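You operate a simulated robot arm through the tools that you are given. There is no shell and no other tool.

The job below is to be done with a simulated robot arm. You get a single attempt, and the scene is never put back.

JOB
Set the cut-out as the white card says, cap back on, and run the pump up.
Fine: lay the cap on the stool meanwhile; switch on only with the cap on; watch it stop by itself and leave it on.

The check looks at the end state, three seconds after you hand in, the way a careful person would. Anything else that was tipped, shoved, dropped, spilled or broken makes it a failure. Lids that push on must go on centred and level and be pressed home; caps that screw on are set level and turned clockwise until they are tight.

ROBOT AND FRAMES
A 6-joint arm with a two-finger gripper, fixed in place. Base frame: the origin is on the floor under the middle of its stand, x ahead of it, y to its left, z up. Lengths are in mm, angles in rad, forces in N, time in s.
It reaches about 1572 mm from its shoulder. Its first joint turns from -2.897 to 2.897 rad. Payload 2.45 kg.
The tool frame sits at the grasp point between the pads (the TCP): z along the fingers, y along the line on which they close. The tips reach 20 mm beyond it. The gripper opens to 140 mm; its body begins 168 mm behind the TCP.
Orientation is told as [roll, pitch, yaw] about the base's x, y, z axes, in that order, counted from this pose: with the fingers straight down and closing along the base's y, the tool's x points along the base's -x, its y along +y and its z along -z.

CONTROLS
- The arm moves only by the tool step_arm. Its argument "targets" is a list of rows, each an object (a shift or turn left out is 0, a gripper value left out holds the last) with "fingers": the closure in counts, from 0 (fully open) to 255 (shut); "dp": the shift along the base's x, y, z in mm, a list of three; "angular": the turn, a rotation vector about the base's x, y, z in rad, a list of three. In form: [{"fingers": fingers, "dp": [dx, dy, dz], "angular": [wx, wy, wz]}, ...]. A call has 1 to 20 rows; each row shifts and turns the commanded pose from where the row before left it. A row lasts 0.2 s, in which the tool goes at most 50 mm and 0.15 rad; a call with a longer step from one row to the next is refused whole, and so is a gripper value outside its range. A pose out of reach is approached as far as the arm can. The call stops where the force on the tool passes 40 N (or 10 N more than at its start, if that is more) or the arm is blocked; 0.2 s more then pass. Each finger travels about 45 mm/s and halts on what it meets, pressing with about 34 N; the grip force reading is that of the motor and also rises with nothing between the fingers. The clock runs only during rows and for 0.2 s after the last one: add rows that do not move to give the fingers time. The reply holds the time, the measured pose of the TCP, the force on the tool along the base axes, the opening and the grip force, in the units named above and with some noise, with the torque about the TCP (base axes, N m) and any sound that the robot's microphone picked up.
- Cameras (640 x 400 px; columns grow to the right, rows downward): "scene" is fixed at [398.9, -648, 1279.2]; the picture's right is [0.95, -0.30, 0.00], its down [-0.22, -0.70, -0.68] and it looks along [0.20, 0.65, -0.73] (base axes); focal length 217 px, centre (320, 200). "wrist" rides on the gripper at [78, 11, -209] in the tool frame; the picture's right is [-0.14, 0.99, 0.00], its down [-0.92, -0.13, -0.37] and it looks along [-0.37, -0.05, 0.93] (tool axes); focal length 280 px, centre (320, 200). There is no depth. A picture from a camera that has moved, and an enlarged one, comes with that camera's place and axes in the base frame and with its lens.
- grab_frame(camera): a new picture of that camera. No time passes.
- zoom(camera, box): a new picture of the part [left, top, right, bottom] of that camera's present view, enlarged. No time passes.
- finish_job(): hands the job in; it is judged then, once.

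Nothing tells you positions but the pictures and the camera data. Unless the task says otherwise, let go and move clear before handing in.

The tools are called after "Request:" as name(argument=value, ...) on one line, values as JSON. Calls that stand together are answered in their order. step_arm: Moves the arm, as the interface text tells. Its arguments: {"type":"object","properties":{"targets":{"type":"array","items":{"type":"object","properties":{"fingers":{"type":"number"},"dp":{"type":"array","items":{"type":"number"}},"angular":{"type":"array","items":{"type":"number"}}}}}},"required":["targets"]} The other tools are called the same way: grab_frame (camera) takes a picture; zoom (camera, box) takes an enlarged picture of a part of a camera's view; finish_job () hands the job in.

At the start:

```text
time_s: 0.0
tool_pos: [820.7, -42.1, 1027.8]
tcp_rot: [0.0, -0.002, 0.001]
wrist_force: [-0.6, 0.5, -0.3]
torque: [0.05, -0.02, -0.02]
width: 139.9
grip_force: 0.1
```

scene: 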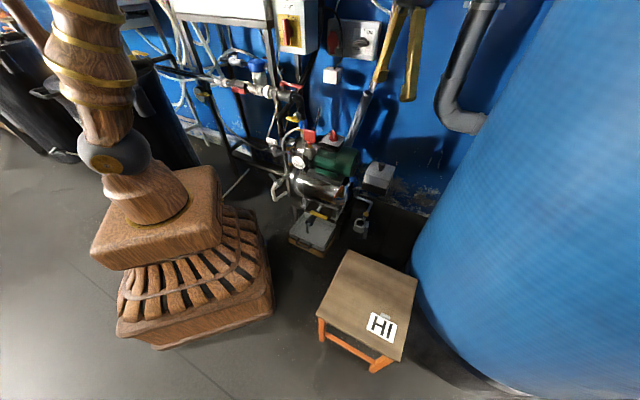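
wrist: 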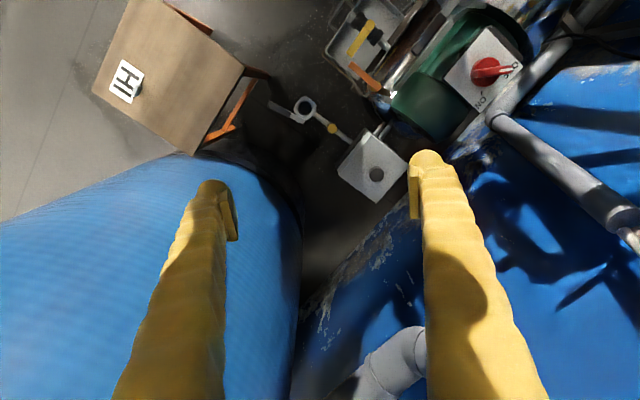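

I see a pump with a red rotary switch on a green motor, a stool with a white card reading "HI", and a lot of piping. I will look closer at the details before moving.

Request:
zoom(camera="scene", box=[240, 100, 420, 260])

Request:
zoom(camera="scene", box=[300, 240, 440, 380])

Request:
zoom(camera="wrist", box=[240, 0, 560, 200])

Request:
zoom(camera="scene", box=[270, 110, 350, 180])

```text
2.50 times, centred on (330, 180) of scene
camera zoom: at [398.9, -648.0, 1279.2], right [0.95, -0.3, 0.0], down [-0.22, -0.7, -0.68], along [0.2, 0.65, -0.73], focal length 543 px, centre (295, 250)
```

zoom: 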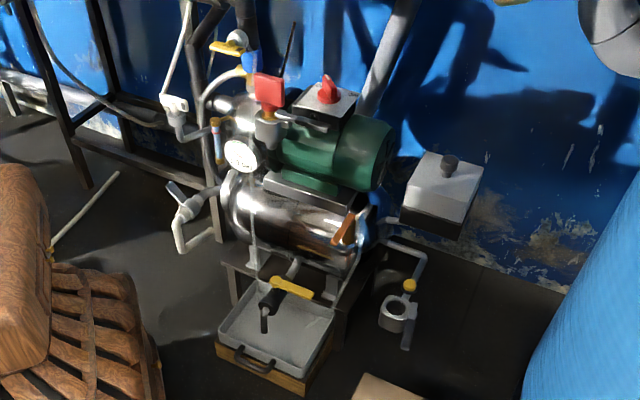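

```text
2.86 times, centred on (370, 310) of scene
camera zoom: at [398.9, -648.0, 1279.2], right [0.95, -0.3, 0.0], down [-0.22, -0.7, -0.68], along [0.2, 0.65, -0.73], focal length 621 px, centre (177, -114)
```

zoom: 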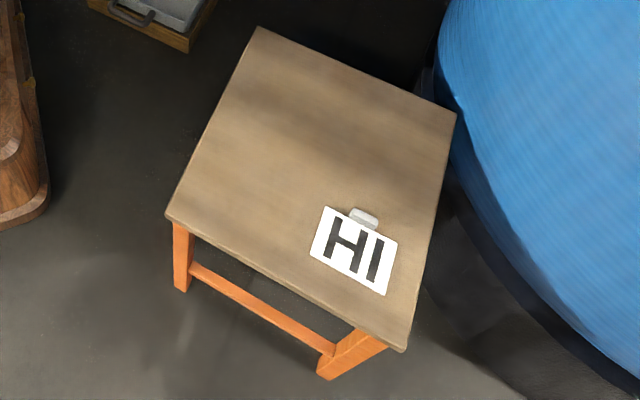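

```text
2.00 times, centred on (400, 100) of wrist
camera zoom: at [743.1, -32.6, 1237.3], right [0.14, 0.99, 0.0], down [0.92, -0.13, 0.37], along [0.37, -0.05, -0.93], focal length 561 px, centre (160, 400)
```

zoom: 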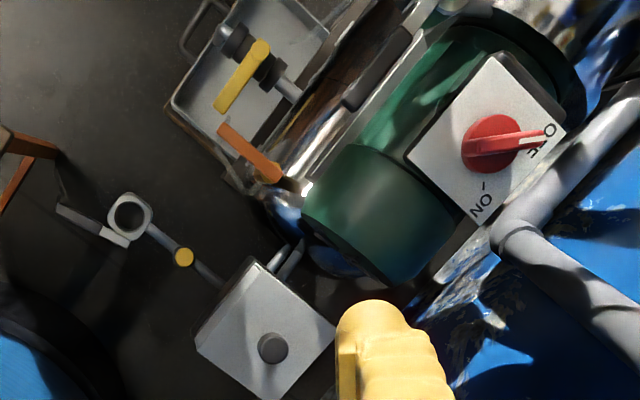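

```text
5.71 times, centred on (310, 145) of scene
camera zoom: at [398.9, -648.0, 1279.2], right [0.95, -0.3, 0.0], down [-0.22, -0.7, -0.68], along [0.2, 0.65, -0.73], focal length 1242 px, centre (377, 514)
```

zoom: 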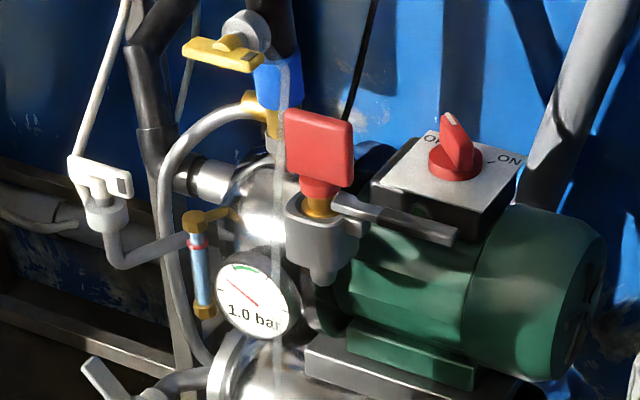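

The grey box beside the motor with a dark knob on top looks like the cut-out's capped housing, roughly at (932, 65, 640). I'll zoom on more of the scene before moving.

Request:
zoom(camera="scene", box=[345, 140, 415, 190])

Request:
zoom(camera="wrist", box=[320, 120, 440, 220])

Request:
zoom(camera="scene", box=[140, 0, 300, 100])

Request:
zoom(camera="scene", box=[260, 0, 420, 100])

Request:
zoom(camera="scene", box=[0, 0, 240, 200])

```text
8.00 times, centred on (380, 165) of scene
camera zoom: at [398.9, -648.0, 1279.2], right [0.95, -0.3, 0.0], down [-0.22, -0.7, -0.68], along [0.2, 0.65, -0.73], focal length 1739 px, centre (-160, 480)
```

zoom: 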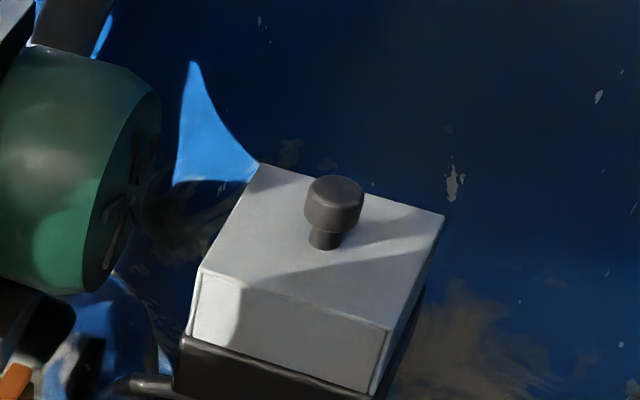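

```text
4.00 times, centred on (380, 170) of wrist
camera zoom: at [743.1, -32.6, 1237.3], right [0.14, 0.99, 0.0], down [0.92, -0.13, 0.37], along [0.37, -0.05, -0.93], focal length 1122 px, centre (80, 320)
```

zoom: 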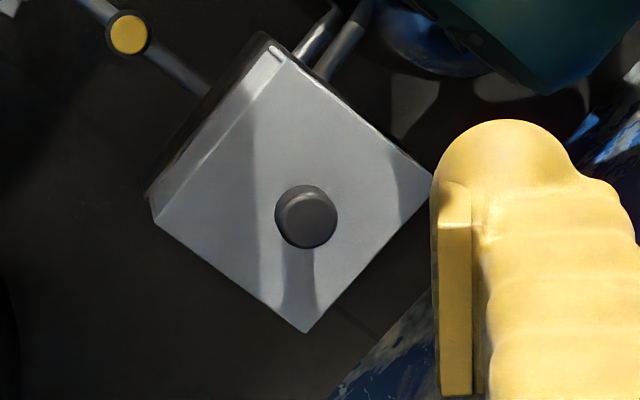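

```text
4.00 times, centred on (220, 50) of scene
camera zoom: at [398.9, -648.0, 1279.2], right [0.95, -0.3, 0.0], down [-0.22, -0.7, -0.68], along [0.2, 0.65, -0.73], focal length 869 px, centre (720, 800)
```

zoom: 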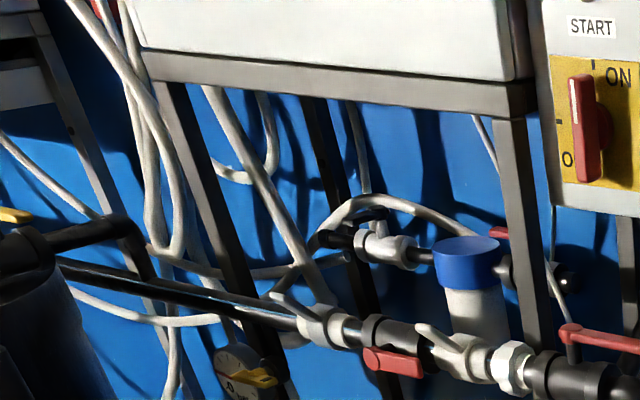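

```text
4.00 times, centred on (340, 50) of scene
camera zoom: at [398.9, -648.0, 1279.2], right [0.95, -0.3, 0.0], down [-0.22, -0.7, -0.68], along [0.2, 0.65, -0.73], focal length 869 px, centre (240, 800)
```

zoom: 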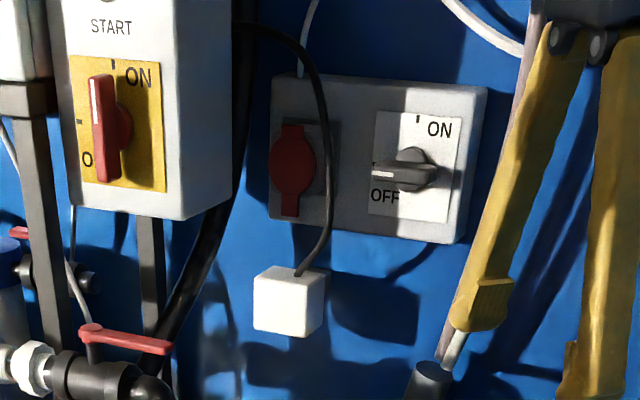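

```text
2.00 times, centred on (120, 100) of scene
camera zoom: at [398.9, -648.0, 1279.2], right [0.95, -0.3, 0.0], down [-0.22, -0.7, -0.68], along [0.2, 0.65, -0.73], focal length 435 px, centre (720, 400)
```

zoom: 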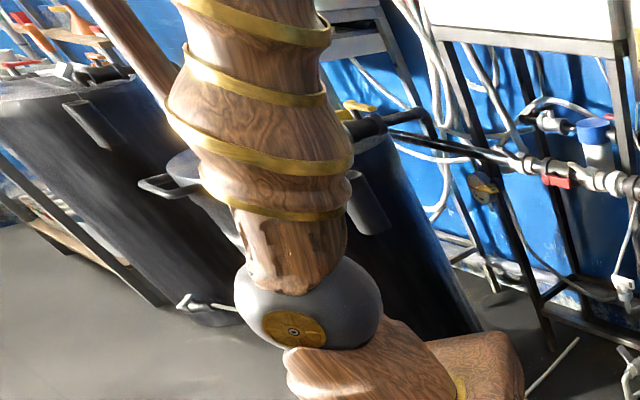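

The job items: the cut-out box at about (932, 65, 640) with a mushroom knob, the pump's red switch (now OFF) near (762, 286, 665), and the stool with the "HI" card. Next I move the gripper to a point above the box for a closer look.

Request:
step_arm(targets=[{"dp": [16, 20, -30], "fingers": 0}, {"dp": [16, 20, -30]}, {"dp": [16, 20, -30]}, {"dp": [16, 20, -30]}, {"dp": [16, 20, -30]}])

Request:
grab_frame(camera="wrist")

Request:
grab_frame(camera="scene")

```text
time_s: 1.2
tool_pos: [900.7, 57.4, 876.9]
tcp_rot: [-0.002, -0.004, 0.0]
wrist_force: [1.2, -0.5, 0.8]
torque: [-0.01, -0.02, 0.01]
width: 140.1
grip_force: 0.0
```

```text
taken
camera wrist: at [822.6, 67.8, 1086.9], right [0.14, 0.99, 0.0], down [0.92, -0.13, 0.37], along [0.37, -0.05, -0.93], focal length 280 px, centre (320, 200)
```

wrist: 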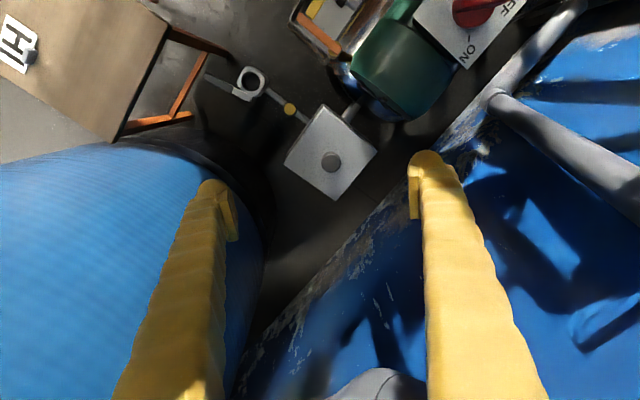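

```text
taken
```

scene: 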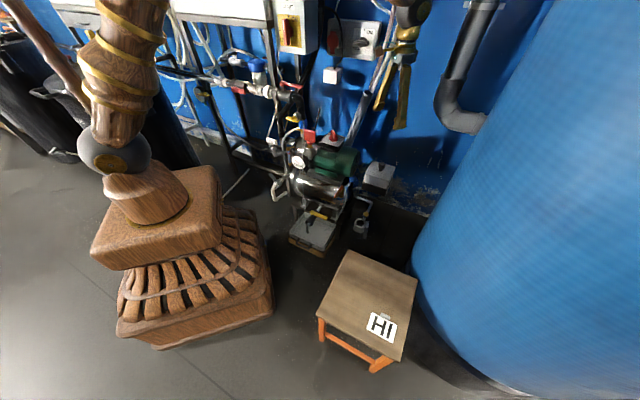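

The knob triangulates to about (943, 70, 621). I'll come down over it, partly closing the fingers, and take a closer look before gripping.

Request:
step_arm(targets=[{"dp": [10, 3, -34], "fingers": 130}, {"dp": [10, 3, -34]}, {"dp": [10, 3, -34]}, {"dp": [0, 0, 0]}])

Request:
grab_frame(camera="wrist")

Request:
zoom(camera="wrist", box=[240, 60, 440, 185])

Request:
zoom(camera="scene", box=[330, 120, 430, 190])

```text
time_s: 2.2
tool_pos: [931.5, 67.5, 775.8]
tcp_rot: [-0.001, 0.0, 0.0]
wrist_force: [-0.3, 0.4, 0.2]
torque: [0.03, 0.03, 0.0]
width: 68.4
grip_force: 0.1
```

```text
taken
camera wrist: at [852.8, 76.9, 985.0], right [0.14, 0.99, 0.0], down [0.92, -0.13, 0.37], along [0.37, -0.05, -0.93], focal length 280 px, centre (320, 200)
```

wrist: 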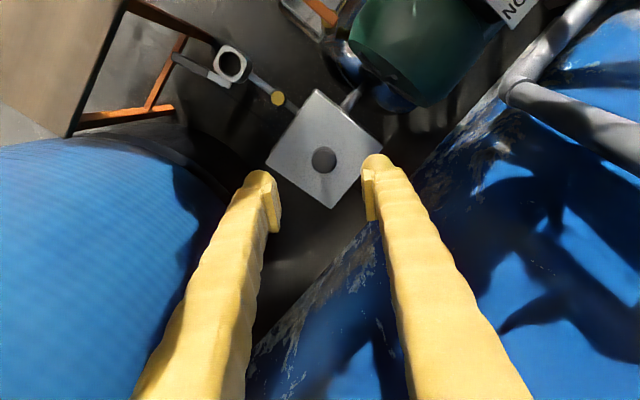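

```text
3.20 times, centred on (340, 122) of wrist
camera zoom: at [852.8, 76.9, 985.0], right [0.14, 0.99, 0.0], down [0.92, -0.13, 0.37], along [0.37, -0.05, -0.93], focal length 897 px, centre (256, 448)
```

zoom: 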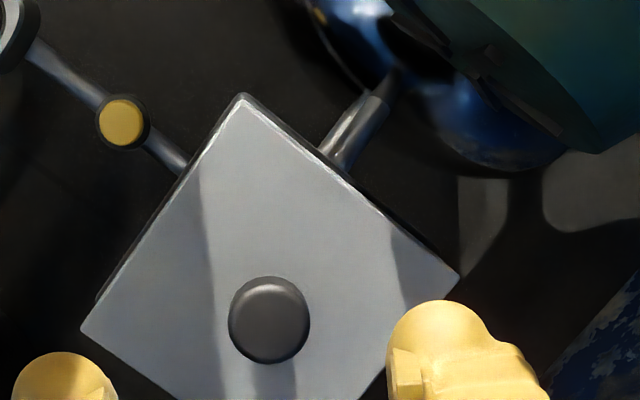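

```text
5.71 times, centred on (380, 155) of scene
camera zoom: at [398.9, -648.0, 1279.2], right [0.95, -0.3, 0.0], down [-0.22, -0.7, -0.68], along [0.2, 0.65, -0.73], focal length 1242 px, centre (-23, 457)
```

zoom: 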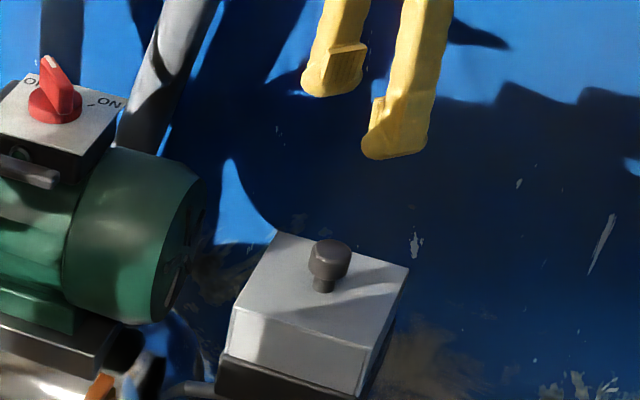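

The knob head is about 33 mm wide, its top near z≈623 at (943, 70.5), with the lid surface near z≈588. I'll descend to just above it, check, then grip.

Request:
step_arm(targets=[{"dp": [6, 2, -30]}, {"dp": [6, 1.5, -30]}, {"dp": [0, 0, -30]}, {"dp": [0, 0, -20]}, {"dp": [0, 0, 0]}])

Request:
grab_frame(camera="wrist")

Request:
zoom(camera="scene", box=[330, 120, 430, 190])

```text
time_s: 3.4
tool_pos: [942.1, 70.1, 666.1]
tcp_rot: [0.001, 0.001, 0.0]
wrist_force: [-0.3, 0.7, 0.7]
torque: [0.02, -0.01, 0.03]
width: 68.7
grip_force: 0.0
```

```text
taken
camera wrist: at [864.9, 79.8, 875.2], right [0.14, 0.99, 0.0], down [0.92, -0.13, 0.37], along [0.37, -0.05, -0.93], focal length 280 px, centre (320, 200)
```

wrist: 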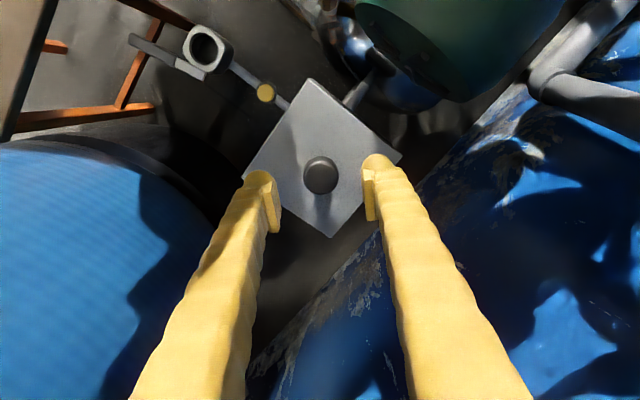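

```text
5.71 times, centred on (380, 155) of scene
camera zoom: at [398.9, -648.0, 1279.2], right [0.95, -0.3, 0.0], down [-0.22, -0.7, -0.68], along [0.2, 0.65, -0.73], focal length 1242 px, centre (-23, 457)
```

zoom: 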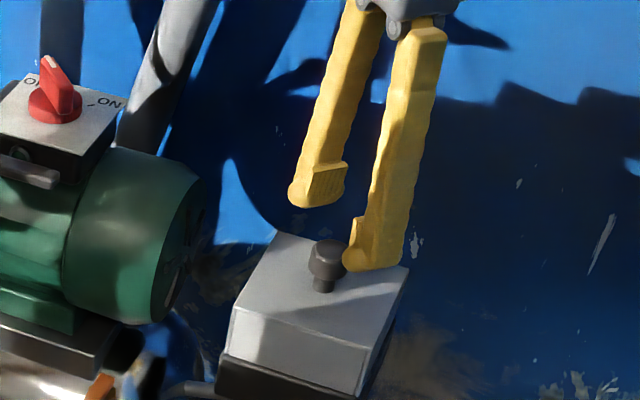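

The knob sits centred between the fingers. Descending 50 mm to put the pads on the knob head, then closing.

Request:
step_arm(targets=[{"dp": [0.5, 0.3, -20]}, {"dp": [0, 0, -15]}, {"dp": [0, 0, -10]}, {"dp": [0, 0, -5]}, {"dp": [0, 0, 0]}])

Request:
grab_frame(camera="wrist")

Request:
zoom(camera="scene", box=[345, 130, 415, 190])

```text
time_s: 4.6
tool_pos: [942.9, 71.2, 616.7]
tcp_rot: [0.0, 0.001, 0.002]
wrist_force: [0.1, -0.3, -0.1]
torque: [0.01, 0.0, -0.03]
width: 68.7
grip_force: 0.1
```

```text
taken
camera wrist: at [865.5, 80.2, 825.6], right [0.14, 0.99, 0.0], down [0.92, -0.13, 0.37], along [0.37, -0.05, -0.93], focal length 280 px, centre (320, 200)
```

wrist: 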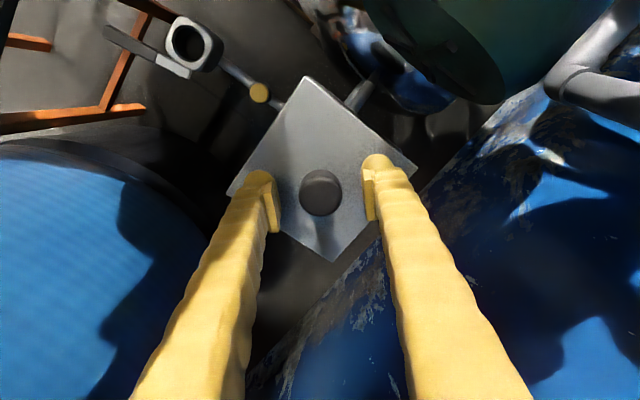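

```text
6.67 times, centred on (380, 160) of scene
camera zoom: at [398.9, -648.0, 1279.2], right [0.95, -0.3, 0.0], down [-0.22, -0.7, -0.68], along [0.2, 0.65, -0.73], focal length 1449 px, centre (-80, 467)
```

zoom: 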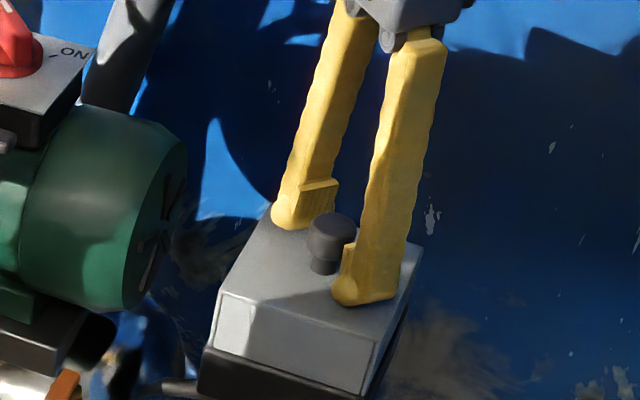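

Knob is centred. Closing on it.

Request:
step_arm(targets=[{"fingers": 255}, {"fingers": 255}, {"fingers": 255}, {"fingers": 255}, {"fingers": 255}])

Request:
grab_frame(camera="wrist")

```text
time_s: 5.8
tool_pos: [943.1, 69.8, 616.2]
tcp_rot: [0.001, 0.001, -0.001]
wrist_force: [0.8, 0.5, -0.3]
torque: [0.0, 0.01, 0.02]
width: 30.1
grip_force: 34.0
```

```text
taken
camera wrist: at [865.5, 80.2, 825.6], right [0.14, 0.99, 0.0], down [0.92, -0.13, 0.37], along [0.37, -0.05, -0.93], focal length 280 px, centre (320, 200)
```

wrist: 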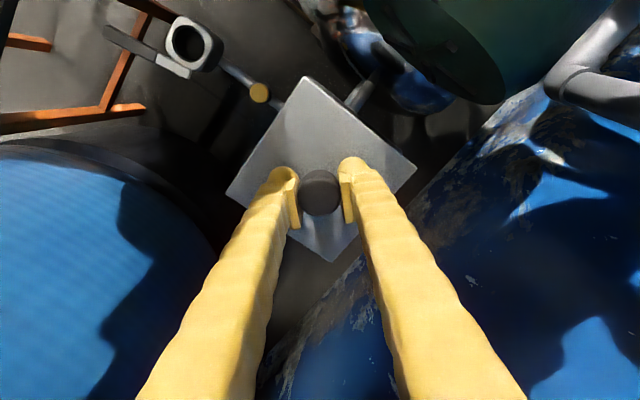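

Gripped at 30 mm with 34 N. Now lifting slowly and straight up.

Request:
step_arm(targets=[{"dp": [0, 0, 2]}, {"dp": [0, 0, 3]}, {"dp": [0, 0, 5]}, {"dp": [0, 0, 5]}])

Request:
zoom(camera="scene", box=[345, 130, 415, 190])

```text
time_s: 6.8
tool_pos: [944.7, 70.6, 630.9]
tcp_rot: [-0.001, 0.0, 0.001]
wrist_force: [0.4, -0.1, -1.1]
torque: [0.01, -0.02, 0.0]
width: 29.8
grip_force: 33.2
```

```text
6.67 times, centred on (380, 160) of scene
camera zoom: at [398.9, -648.0, 1279.2], right [0.95, -0.3, 0.0], down [-0.22, -0.7, -0.68], along [0.2, 0.65, -0.73], focal length 1449 px, centre (-80, 467)
```

zoom: 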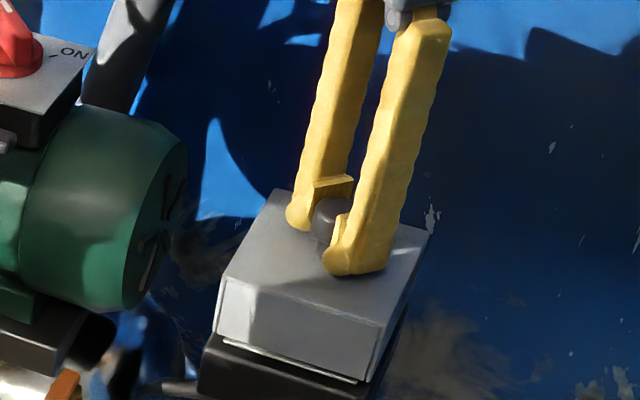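

The cap lifts freely (about 1 N). Continuing up and clear.

Request:
step_arm(targets=[{"dp": [0, 0, 8]}, {"dp": [0, 0, 8]}, {"dp": [0, 0, 10]}, {"dp": [0, 0, 15]}, {"dp": [0, 0, 20]}, {"dp": [0, 0, 30]}, {"dp": [0, 0, 40]}, {"dp": [0, 0, 40]}, {"dp": [0, 0, 0]}])

Request:
zoom(camera="scene", box=[330, 100, 430, 200])

Request:
grab_frame(camera="wrist")

Request:
zoom(camera="scene", box=[350, 150, 410, 190])

```text
time_s: 8.8
tool_pos: [942.9, 70.8, 802.1]
tcp_rot: [-0.002, 0.0, 0.001]
wrist_force: [0.7, -0.6, -0.7]
torque: [0.02, 0.03, 0.0]
width: 30.2
grip_force: 33.3
```

```text
4.00 times, centred on (380, 150) of scene
camera zoom: at [398.9, -648.0, 1279.2], right [0.95, -0.3, 0.0], down [-0.22, -0.7, -0.68], along [0.2, 0.65, -0.73], focal length 869 px, centre (80, 400)
```

zoom: 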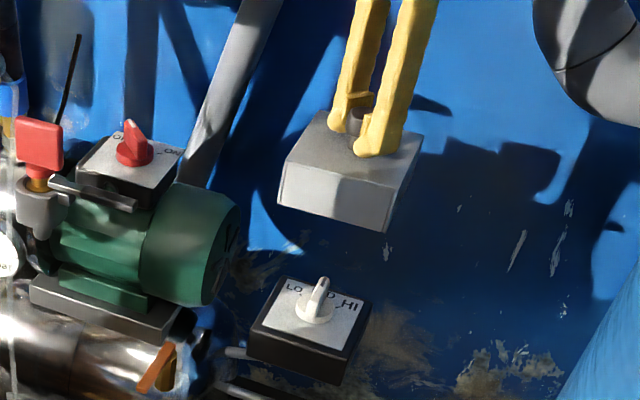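

```text
taken
camera wrist: at [864.8, 80.7, 1011.5], right [0.14, 0.99, 0.0], down [0.92, -0.13, 0.37], along [0.36, -0.05, -0.93], focal length 280 px, centre (320, 200)
```

wrist: 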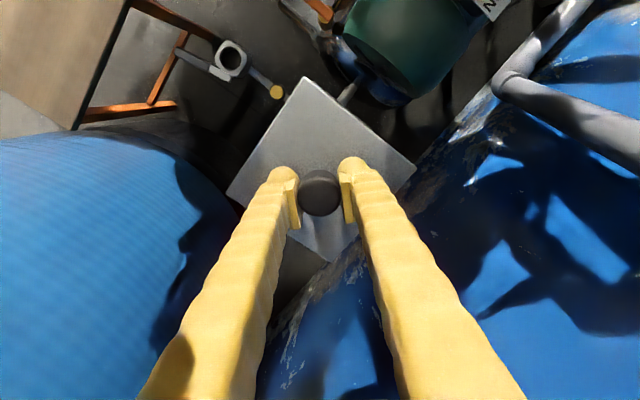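

```text
10.00 times, centred on (380, 170) of scene
camera zoom: at [398.9, -648.0, 1279.2], right [0.95, -0.3, 0.0], down [-0.22, -0.7, -0.68], along [0.2, 0.65, -0.73], focal length 2173 px, centre (-280, 500)
```

zoom: 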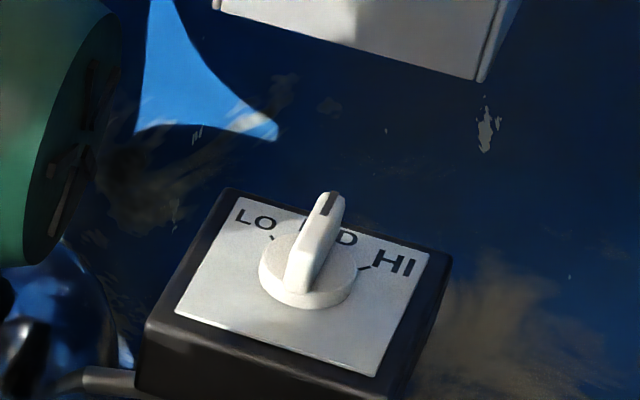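

Cap is off, revealing a dial LO / MID / HI pointing at MID; it must go to HI. The stool top centres near (662, -428, ~435) with the card towards its near corner, so I'll carry the cap over its far half, around (663, -345).

Request:
step_arm(targets=[{"dp": [-10, -15, 0]}, {"dp": [-20, -30, -5]}, {"dp": [-20, -30, -5]}, {"dp": [-20, -30, -5]}, {"dp": [-20, -30, -5]}, {"dp": [-20, -30, -5]}, {"dp": [-20, -30, -10]}, {"dp": [-20, -30, -10]}, {"dp": [-20, -30, -10]}, {"dp": [-20, -30, -10]}, {"dp": [-20, -30, -10]}, {"dp": [-20, -30, -10]}, {"dp": [-20, -30, -10]}, {"dp": [-20, -30, -7]}, {"dp": [-10, -11, 0]}, {"dp": [0, 0, 0]}])

Request:
grab_frame(camera="wrist")

Request:
grab_frame(camera="scene")

```text
time_s: 12.2
tool_pos: [664.4, -345.6, 699.1]
tcp_rot: [-0.002, 0.001, 0.001]
wrist_force: [-1.1, -0.4, -1.4]
torque: [0.0, -0.03, 0.01]
width: 30.0
grip_force: 34.5
```

```text
taken
camera wrist: at [586.1, -335.8, 909.0], right [0.14, 0.99, 0.0], down [0.92, -0.13, 0.37], along [0.36, -0.05, -0.93], focal length 280 px, centre (320, 200)
```

wrist: 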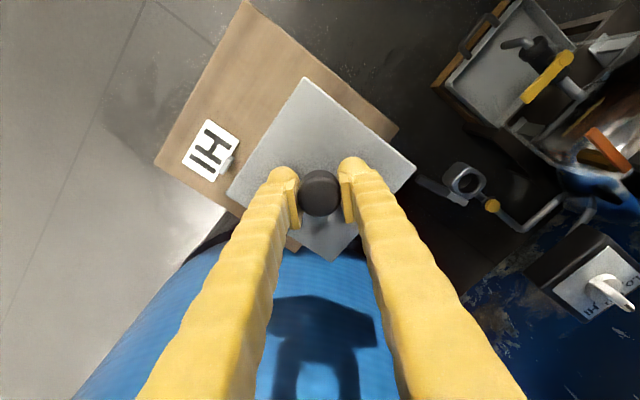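

```text
taken
```

scene: 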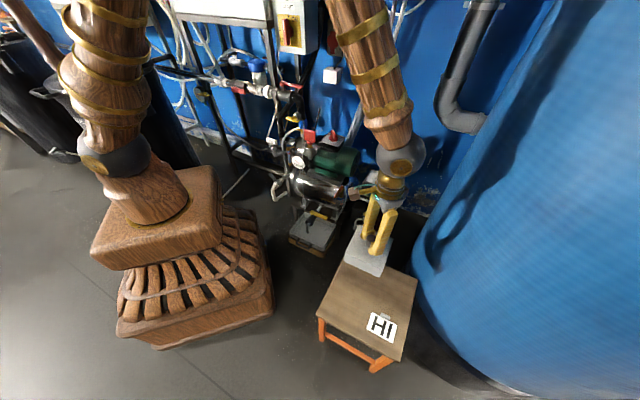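

The stool top works out at z≈430, and the cap is over clear wood well away from the card. Descending quickly to above contact, then in small steps.

Request:
step_arm(targets=[{"dp": [0, 0, -30]}, {"dp": [0, 0, -35]}, {"dp": [0, 0, -35]}, {"dp": [0, 0, -35]}, {"dp": [0, 0, -20]}, {"dp": [0, 0, -10]}, {"dp": [0, 0, 0]}])

Request:
zoom(camera="scene", box=[310, 220, 430, 340])

Request:
grab_frame(camera="wrist")

```text
time_s: 13.8
tool_pos: [664.2, -345.2, 534.8]
tcp_rot: [0.001, 0.001, 0.0]
wrist_force: [0.0, 0.0, -1.9]
torque: [-0.03, 0.0, -0.01]
width: 29.9
grip_force: 33.5
```

```text
3.33 times, centred on (370, 280) of scene
camera zoom: at [398.9, -648.0, 1279.2], right [0.95, -0.3, 0.0], down [-0.22, -0.7, -0.68], along [0.2, 0.65, -0.73], focal length 724 px, centre (153, -67)
```

zoom: 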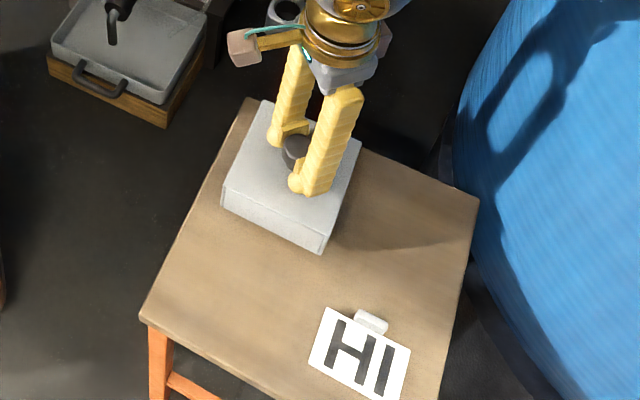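

```text
taken
camera wrist: at [585.5, -335.2, 743.5], right [0.14, 0.99, 0.0], down [0.92, -0.13, 0.37], along [0.37, -0.05, -0.93], focal length 280 px, centre (320, 200)
```

wrist: 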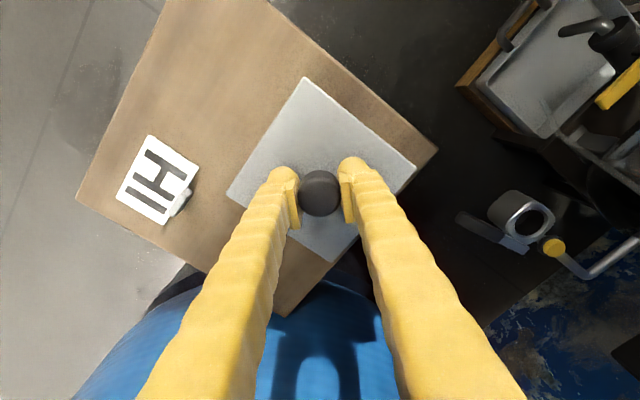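

Cap is 120 mm square, held level, landing spot has ~30 mm margin to the stool edges and ~48 mm from the card. Lowering in small steps until contact.

Request:
step_arm(targets=[{"dp": [0, 0, -3]}, {"dp": [0, 0, -3]}, {"dp": [0, 0, -3]}, {"dp": [0, 0, -3]}, {"dp": [0, 0, -2]}, {"dp": [0, 0, -2]}])

Request:
zoom(camera="scene", box=[335, 220, 405, 300])

```text
time_s: 15.2
tool_pos: [663.4, -345.7, 519.6]
tcp_rot: [0.0, -0.001, 0.0]
wrist_force: [-7.3, 8.2, 34.7]
torque: [-0.07, 0.03, 0.01]
width: 30.1
grip_force: 33.9
```

```text
5.00 times, centred on (370, 260) of scene
camera zoom: at [398.9, -648.0, 1279.2], right [0.95, -0.3, 0.0], down [-0.22, -0.7, -0.68], along [0.2, 0.65, -0.73], focal length 1087 px, centre (70, -100)
```

zoom: 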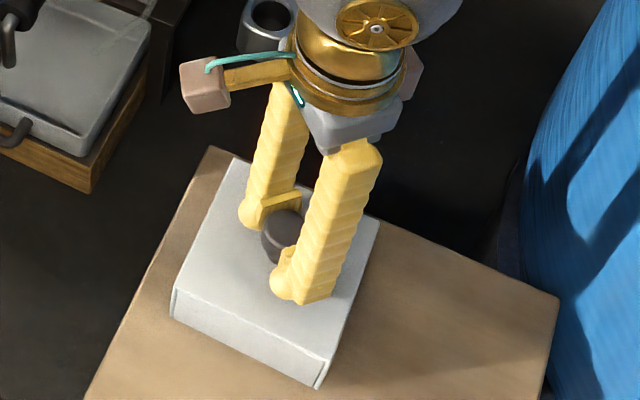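

Contact at z≈520 with about 35 N. I'll ease off a millimetre, then open the fingers.

Request:
step_arm(targets=[{"dp": [0, 0, 0.6]}, {"dp": [0, 0, 0]}])

```text
time_s: 15.8
tool_pos: [663.1, -344.7, 520.7]
tcp_rot: [0.0, 0.001, 0.001]
wrist_force: [-2.5, 7.0, 22.7]
torque: [-0.08, 0.07, -0.03]
width: 30.3
grip_force: 33.6
```

Request:
step_arm(targets=[{"dp": [0, 0, 0.8]}, {"dp": [0, 0, 0]}])

```text
time_s: 16.4
tool_pos: [663.8, -343.7, 520.8]
tcp_rot: [-0.001, -0.002, 0.0]
wrist_force: [0.0, 0.9, -1.3]
torque: [0.0, 0.0, -0.02]
width: 30.1
grip_force: 33.6
```

The cap rests on the stool with almost no load. Opening the fingers and rising.

Request:
step_arm(targets=[{"dp": [0, 0, -0.2], "fingers": 130}, {"fingers": 130}, {"fingers": 130}, {"fingers": 130}])

Request:
grab_frame(camera="wrist")

Request:
zoom(camera="scene", box=[335, 220, 405, 300])

```text
time_s: 17.4
tool_pos: [664.2, -344.2, 521.5]
tcp_rot: [0.001, 0.0, 0.001]
wrist_force: [-0.6, -0.2, -0.9]
torque: [-0.02, 0.02, 0.03]
width: 68.7
grip_force: 0.0
```

```text
taken
camera wrist: at [585.7, -335.6, 729.6], right [0.14, 0.99, 0.0], down [0.92, -0.13, 0.37], along [0.37, -0.05, -0.93], focal length 280 px, centre (320, 200)
```

wrist: 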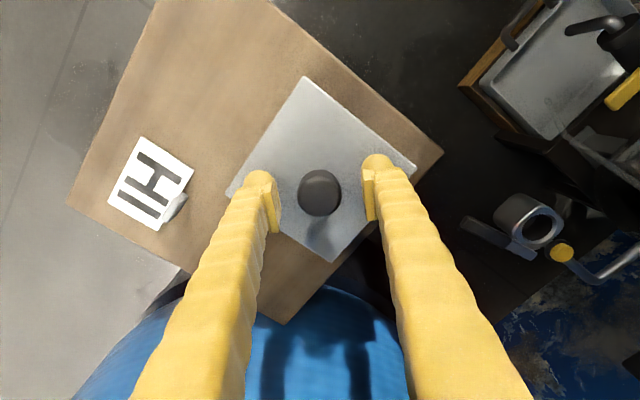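

```text
5.00 times, centred on (370, 260) of scene
camera zoom: at [398.9, -648.0, 1279.2], right [0.95, -0.3, 0.0], down [-0.22, -0.7, -0.68], along [0.2, 0.65, -0.73], focal length 1087 px, centre (70, -100)
```

zoom: 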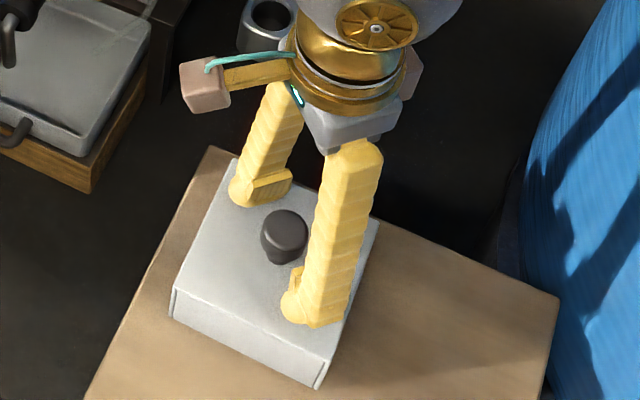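

Cap is resting on the stool, knob centred between the open fingers. Rising and going back over the dial.

Request:
step_arm(targets=[{"dp": [0, 0, 15]}, {"dp": [0, 0, 35]}, {"dp": [0, 0, 45]}, {"dp": [0, 0, 45]}, {"dp": [0, 0, 40]}, {"dp": [20, 30, 10]}, {"dp": [20, 30, 10]}, {"dp": [20, 30, 10]}, {"dp": [20, 30, 10]}, {"dp": [20, 30, 10]}, {"dp": [20, 30, 10]}, {"dp": [20, 30, 0]}, {"dp": [20, 30, 0]}, {"dp": [20, 30, 0]}, {"dp": [20, 30, 0]}, {"dp": [20, 30, 0]}, {"dp": [20, 30, 0]}, {"dp": [20, 30, 0]}, {"dp": [10, 20, 0]}, {"dp": [0, 0, 0]}])

Request:
grab_frame(camera="wrist")

Request:
zoom(camera="wrist", box=[240, 60, 440, 185])

Request:
grab_frame(camera="scene")

```text
time_s: 21.6
tool_pos: [933.8, 65.1, 760.5]
tcp_rot: [0.0, 0.0, 0.0]
wrist_force: [-0.1, -0.8, -0.7]
torque: [-0.01, 0.01, -0.03]
width: 68.6
grip_force: 0.0
```

```text
taken
camera wrist: at [856.1, 74.7, 969.2], right [0.14, 0.99, 0.0], down [0.92, -0.13, 0.37], along [0.37, -0.05, -0.93], focal length 280 px, centre (320, 200)
```

wrist: 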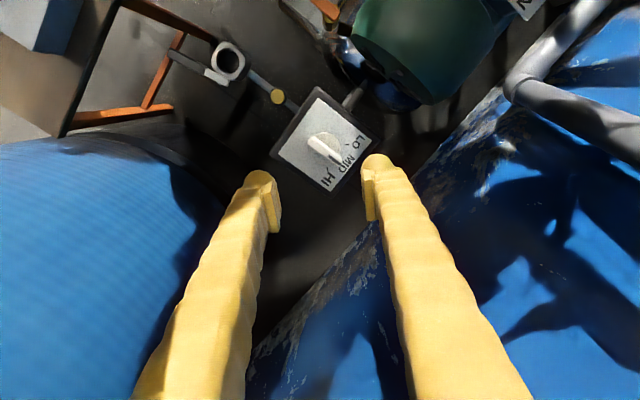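

```text
3.20 times, centred on (340, 122) of wrist
camera zoom: at [856.1, 74.7, 969.2], right [0.14, 0.99, 0.0], down [0.92, -0.13, 0.37], along [0.37, -0.05, -0.93], focal length 897 px, centre (256, 448)
```

zoom: 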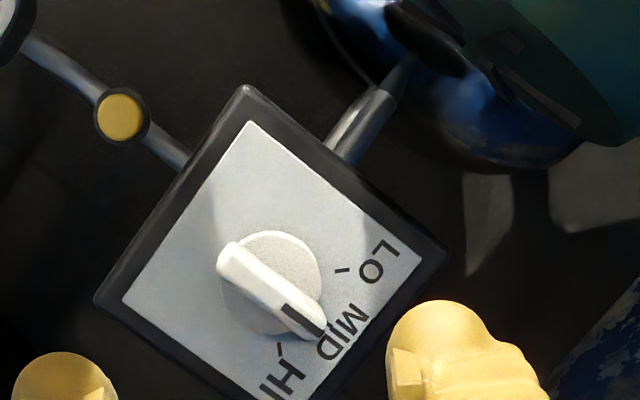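

```text
taken
```

scene: 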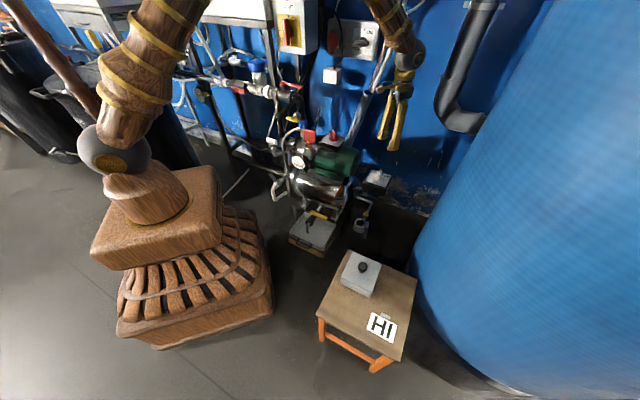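

The dial's axis is at about (942, 70, ~550); the bar points to MID at 45° between +x and +y, with LO towards +y and HI towards +x. So HI needs a 45° clockwise turn. Zooming for heights.

Request:
zoom(camera="scene", box=[360, 165, 395, 190])

Request:
zoom(camera="wrist", box=[270, 80, 380, 200])

```text
16.00 times, centred on (378, 178) of scene
camera zoom: at [398.9, -648.0, 1279.2], right [0.95, -0.3, 0.0], down [-0.22, -0.7, -0.68], along [0.2, 0.65, -0.73], focal length 3477 px, centre (-600, 560)
```

zoom: 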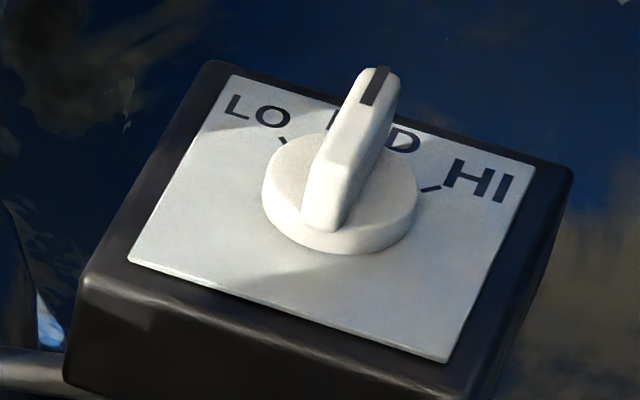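

```text
3.33 times, centred on (325, 140) of wrist
camera zoom: at [856.1, 74.7, 969.2], right [0.14, 0.99, 0.0], down [0.92, -0.13, 0.37], along [0.37, -0.05, -0.93], focal length 935 px, centre (303, 400)
```

zoom: 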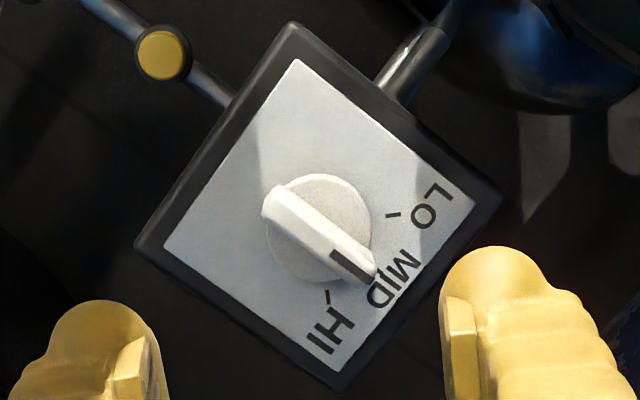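

The bar is about 23 mm tall (top z≈571), over a disc with top z≈548, pointing at MID. I'll rotate the gripper +45° about z so it closes across the bar, centred over the axis at (942, 70).

Request:
step_arm(targets=[{"dp": [3, 2, -15], "angular": [0, 0, 0.1309]}, {"dp": [3, 2, -15], "angular": [0, 0, 0.1309]}, {"dp": [3, 1.5, -15], "angular": [0, 0, 0.1309]}, {"dp": [0, 0, -15], "angular": [0, 0, 0.1309]}, {"dp": [0, 0, 0], "angular": [0, 0, 0.1309]}, {"dp": [0, 0, 0], "angular": [0, 0, 0.1309]}, {"dp": [0, 0, 0]}])

Request:
grab_frame(camera="wrist")

Request:
zoom(camera="wrist", box=[220, 80, 420, 205])

Request:
zoom(camera="scene", box=[340, 120, 420, 190])

```text
time_s: 23.2
tool_pos: [942.1, 69.6, 699.5]
tcp_rot: [0.0, 0.0, 0.787]
wrist_force: [-0.6, -0.3, -0.9]
torque: [0.0, 0.0, 0.01]
width: 68.6
grip_force: 0.1
```

```text
taken
camera wrist: at [880.0, 21.4, 909.4], right [-0.6, 0.8, 0.0], down [0.74, 0.56, 0.37], along [0.29, 0.22, -0.93], focal length 280 px, centre (320, 200)
```

wrist: 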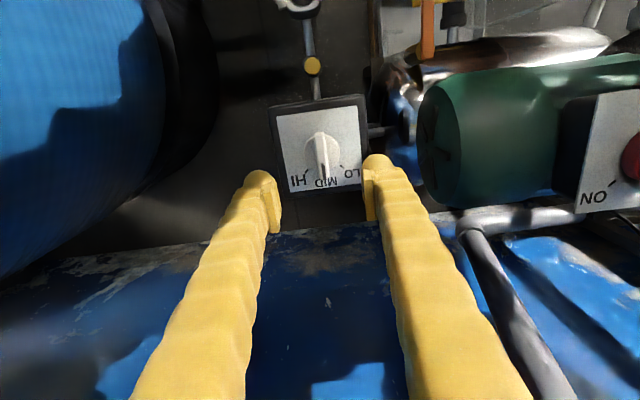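

```text
3.20 times, centred on (320, 142) of wrist
camera zoom: at [880.0, 21.4, 909.4], right [-0.6, 0.8, 0.0], down [0.74, 0.56, 0.37], along [0.29, 0.22, -0.93], focal length 897 px, centre (320, 384)
```

zoom: 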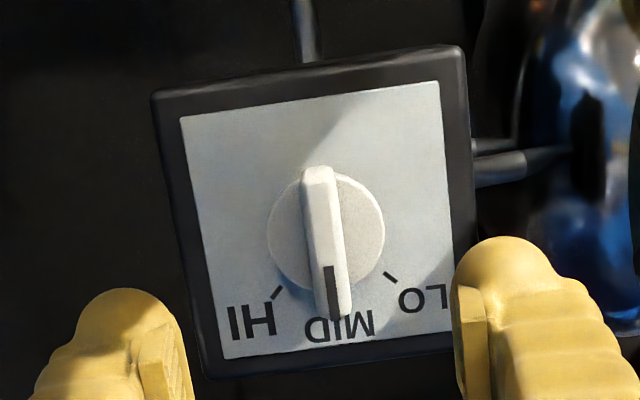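

```text
5.71 times, centred on (380, 155) of scene
camera zoom: at [398.9, -648.0, 1279.2], right [0.95, -0.3, 0.0], down [-0.22, -0.7, -0.68], along [0.2, 0.65, -0.73], focal length 1242 px, centre (-23, 457)
```

zoom: 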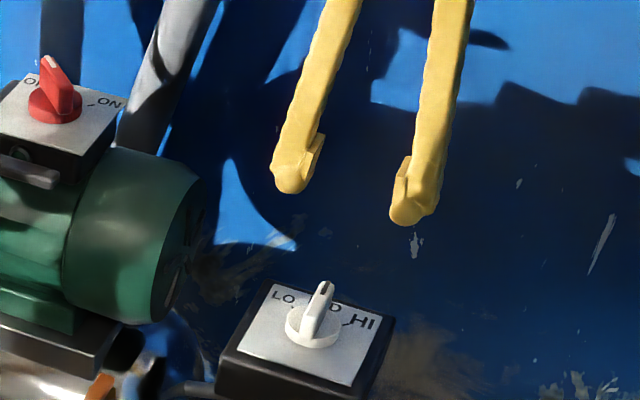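

Bar is now between the fingers and square to them. Descending to just above it for a check.

Request:
step_arm(targets=[{"dp": [-0.4, 0.3, -30]}, {"dp": [0, 0, -30]}, {"dp": [0, 0, -25]}, {"dp": [0, 0, -15]}, {"dp": [0, 0, 0]}])

Request:
grab_frame(camera="wrist")

Request:
zoom(camera="wrist", box=[220, 100, 420, 225])

Request:
zoom(camera="scene", box=[350, 140, 410, 190])

```text
time_s: 24.4
tool_pos: [941.8, 70.8, 601.3]
tcp_rot: [0.001, 0.0, 0.786]
wrist_force: [-0.2, -0.7, 0.2]
torque: [0.0, 0.01, 0.04]
width: 68.4
grip_force: 0.0
```

```text
taken
camera wrist: at [879.1, 21.7, 810.4], right [-0.6, 0.8, 0.0], down [0.74, 0.56, 0.37], along [0.29, 0.22, -0.93], focal length 280 px, centre (320, 200)
```

wrist: 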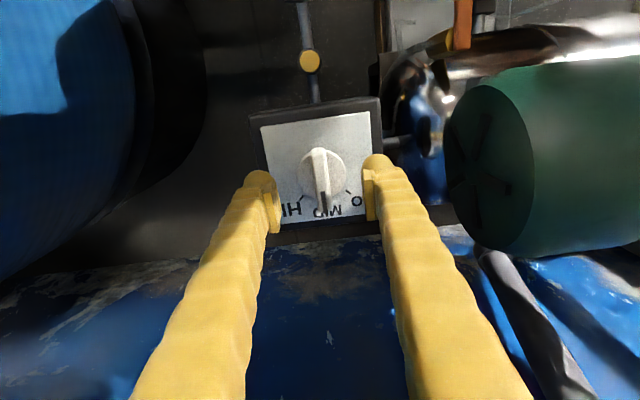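

```text
3.20 times, centred on (320, 162) of wrist
camera zoom: at [879.1, 21.7, 810.4], right [-0.6, 0.8, 0.0], down [0.74, 0.56, 0.37], along [0.29, 0.22, -0.93], focal length 897 px, centre (320, 320)
```

zoom: 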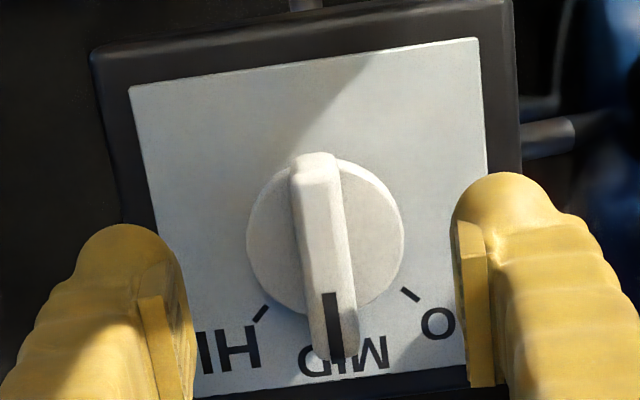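

```text
8.00 times, centred on (380, 165) of scene
camera zoom: at [398.9, -648.0, 1279.2], right [0.95, -0.3, 0.0], down [-0.22, -0.7, -0.68], along [0.2, 0.65, -0.73], focal length 1739 px, centre (-160, 480)
```

zoom: 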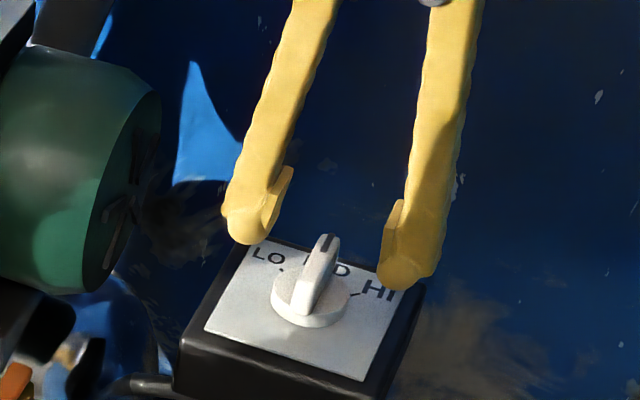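

Well centred. Lowering 28 mm so the pads overlap the bar but stay off the disc, then closing.

Request:
step_arm(targets=[{"dp": [0, 0, -12]}, {"dp": [0, 0, -10]}, {"dp": [0, 0, -6]}, {"dp": [0, 0, 0]}, {"fingers": 190}, {"fingers": 190}])

Request:
zoom(camera="wrist", box=[220, 100, 420, 225])

Request:
zoom(camera="scene", box=[350, 140, 410, 190])

```text
time_s: 25.8
tool_pos: [942.4, 70.2, 573.5]
tcp_rot: [-0.002, -0.001, 0.784]
wrist_force: [0.4, 0.1, -0.1]
torque: [-0.03, -0.03, 0.01]
width: 35.8
grip_force: 0.1
```

```text
3.20 times, centred on (320, 162) of wrist
camera zoom: at [879.5, 21.4, 782.2], right [-0.6, 0.8, 0.0], down [0.74, 0.56, 0.37], along [0.29, 0.22, -0.93], focal length 897 px, centre (320, 320)
```

zoom: 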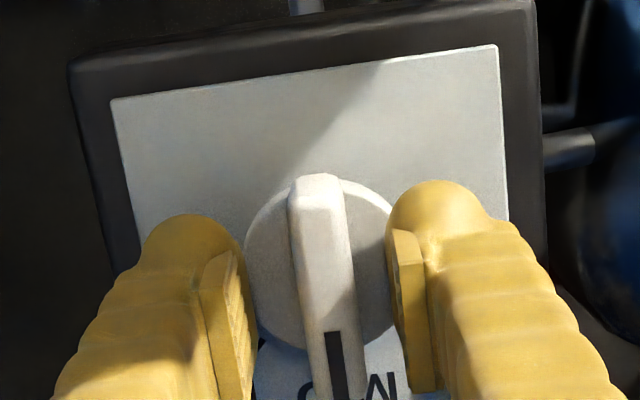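

```text
8.00 times, centred on (380, 165) of scene
camera zoom: at [398.9, -648.0, 1279.2], right [0.95, -0.3, 0.0], down [-0.22, -0.7, -0.68], along [0.2, 0.65, -0.73], focal length 1739 px, centre (-160, 480)
```

zoom: 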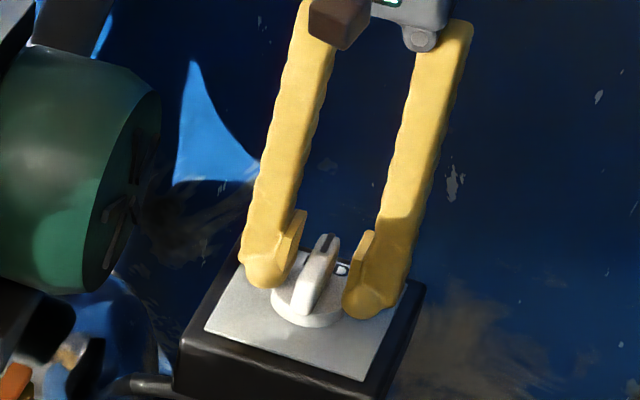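

The bar is between the pads. Closing.

Request:
step_arm(targets=[{"fingers": 255}, {"fingers": 255}, {"fingers": 255}, {"fingers": 255}])

Request:
zoom(camera="wrist", box=[220, 100, 420, 225])

```text
time_s: 26.8
tool_pos: [941.0, 70.9, 571.9]
tcp_rot: [0.002, 0.001, 0.787]
wrist_force: [-2.3, 0.9, 6.4]
torque: [0.0, 0.06, 0.0]
width: 13.0
grip_force: 39.8
stopped in row 4: the force on the tool passed its limit at 42 N (the readings are from after the stop); the commanded pose is now the measured one
```

```text
3.20 times, centred on (320, 162) of wrist
camera zoom: at [878.6, 22.8, 782.1], right [-0.6, 0.8, 0.0], down [0.74, 0.56, 0.37], along [0.29, 0.22, -0.93], focal length 897 px, centre (320, 320)
```

zoom: 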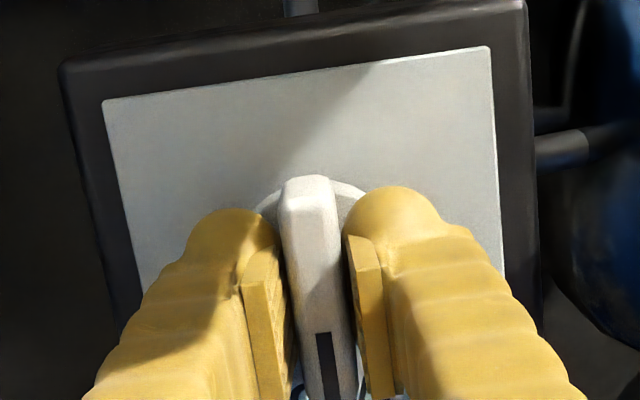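

The fingers self-centred on the bar (13 mm wide) and now the load is small. Turning clockwise in small steps.

Request:
step_arm(targets=[{"angular": [0, 0, -0.08], "fingers": 255}, {"angular": [0, 0, -0.09]}, {"angular": [0, 0, -0.09]}])

Request:
zoom(camera="wrist", box=[220, 100, 420, 225])

Request:
zoom(camera="scene", box=[350, 140, 410, 190])

```text
time_s: 27.6
tool_pos: [940.7, 72.1, 572.0]
tcp_rot: [0.002, 0.002, 0.527]
wrist_force: [-6.7, -1.1, 14.3]
torque: [-0.03, 0.1, 0.01]
width: 12.8
grip_force: 39.6
```

```text
3.20 times, centred on (320, 162) of wrist
camera zoom: at [868.4, 40.4, 782.0], right [-0.38, 0.93, 0.0], down [0.86, 0.35, 0.37], along [0.34, 0.14, -0.93], focal length 897 px, centre (320, 320)
```

zoom: 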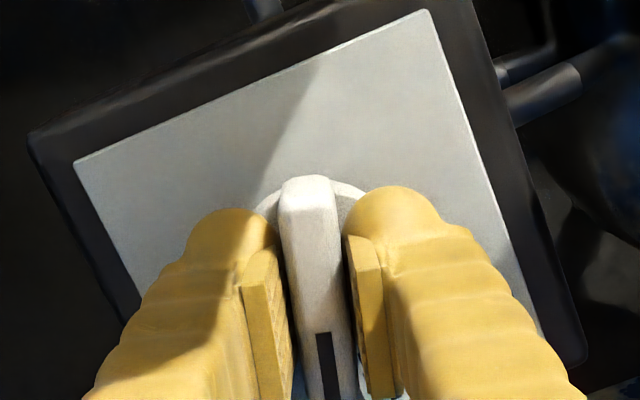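

```text
8.00 times, centred on (380, 165) of scene
camera zoom: at [398.9, -648.0, 1279.2], right [0.95, -0.3, 0.0], down [-0.22, -0.7, -0.68], along [0.2, 0.65, -0.73], focal length 1739 px, centre (-160, 480)
```

zoom: 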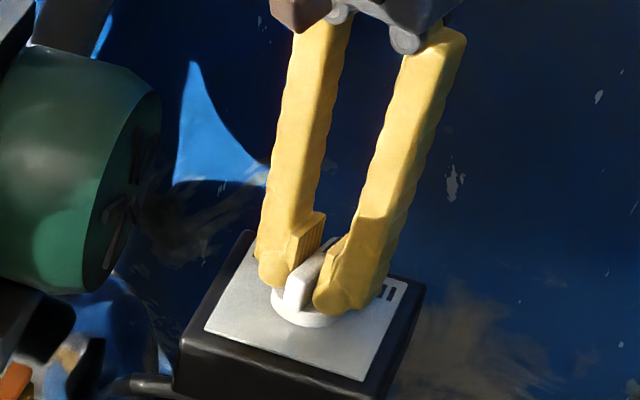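

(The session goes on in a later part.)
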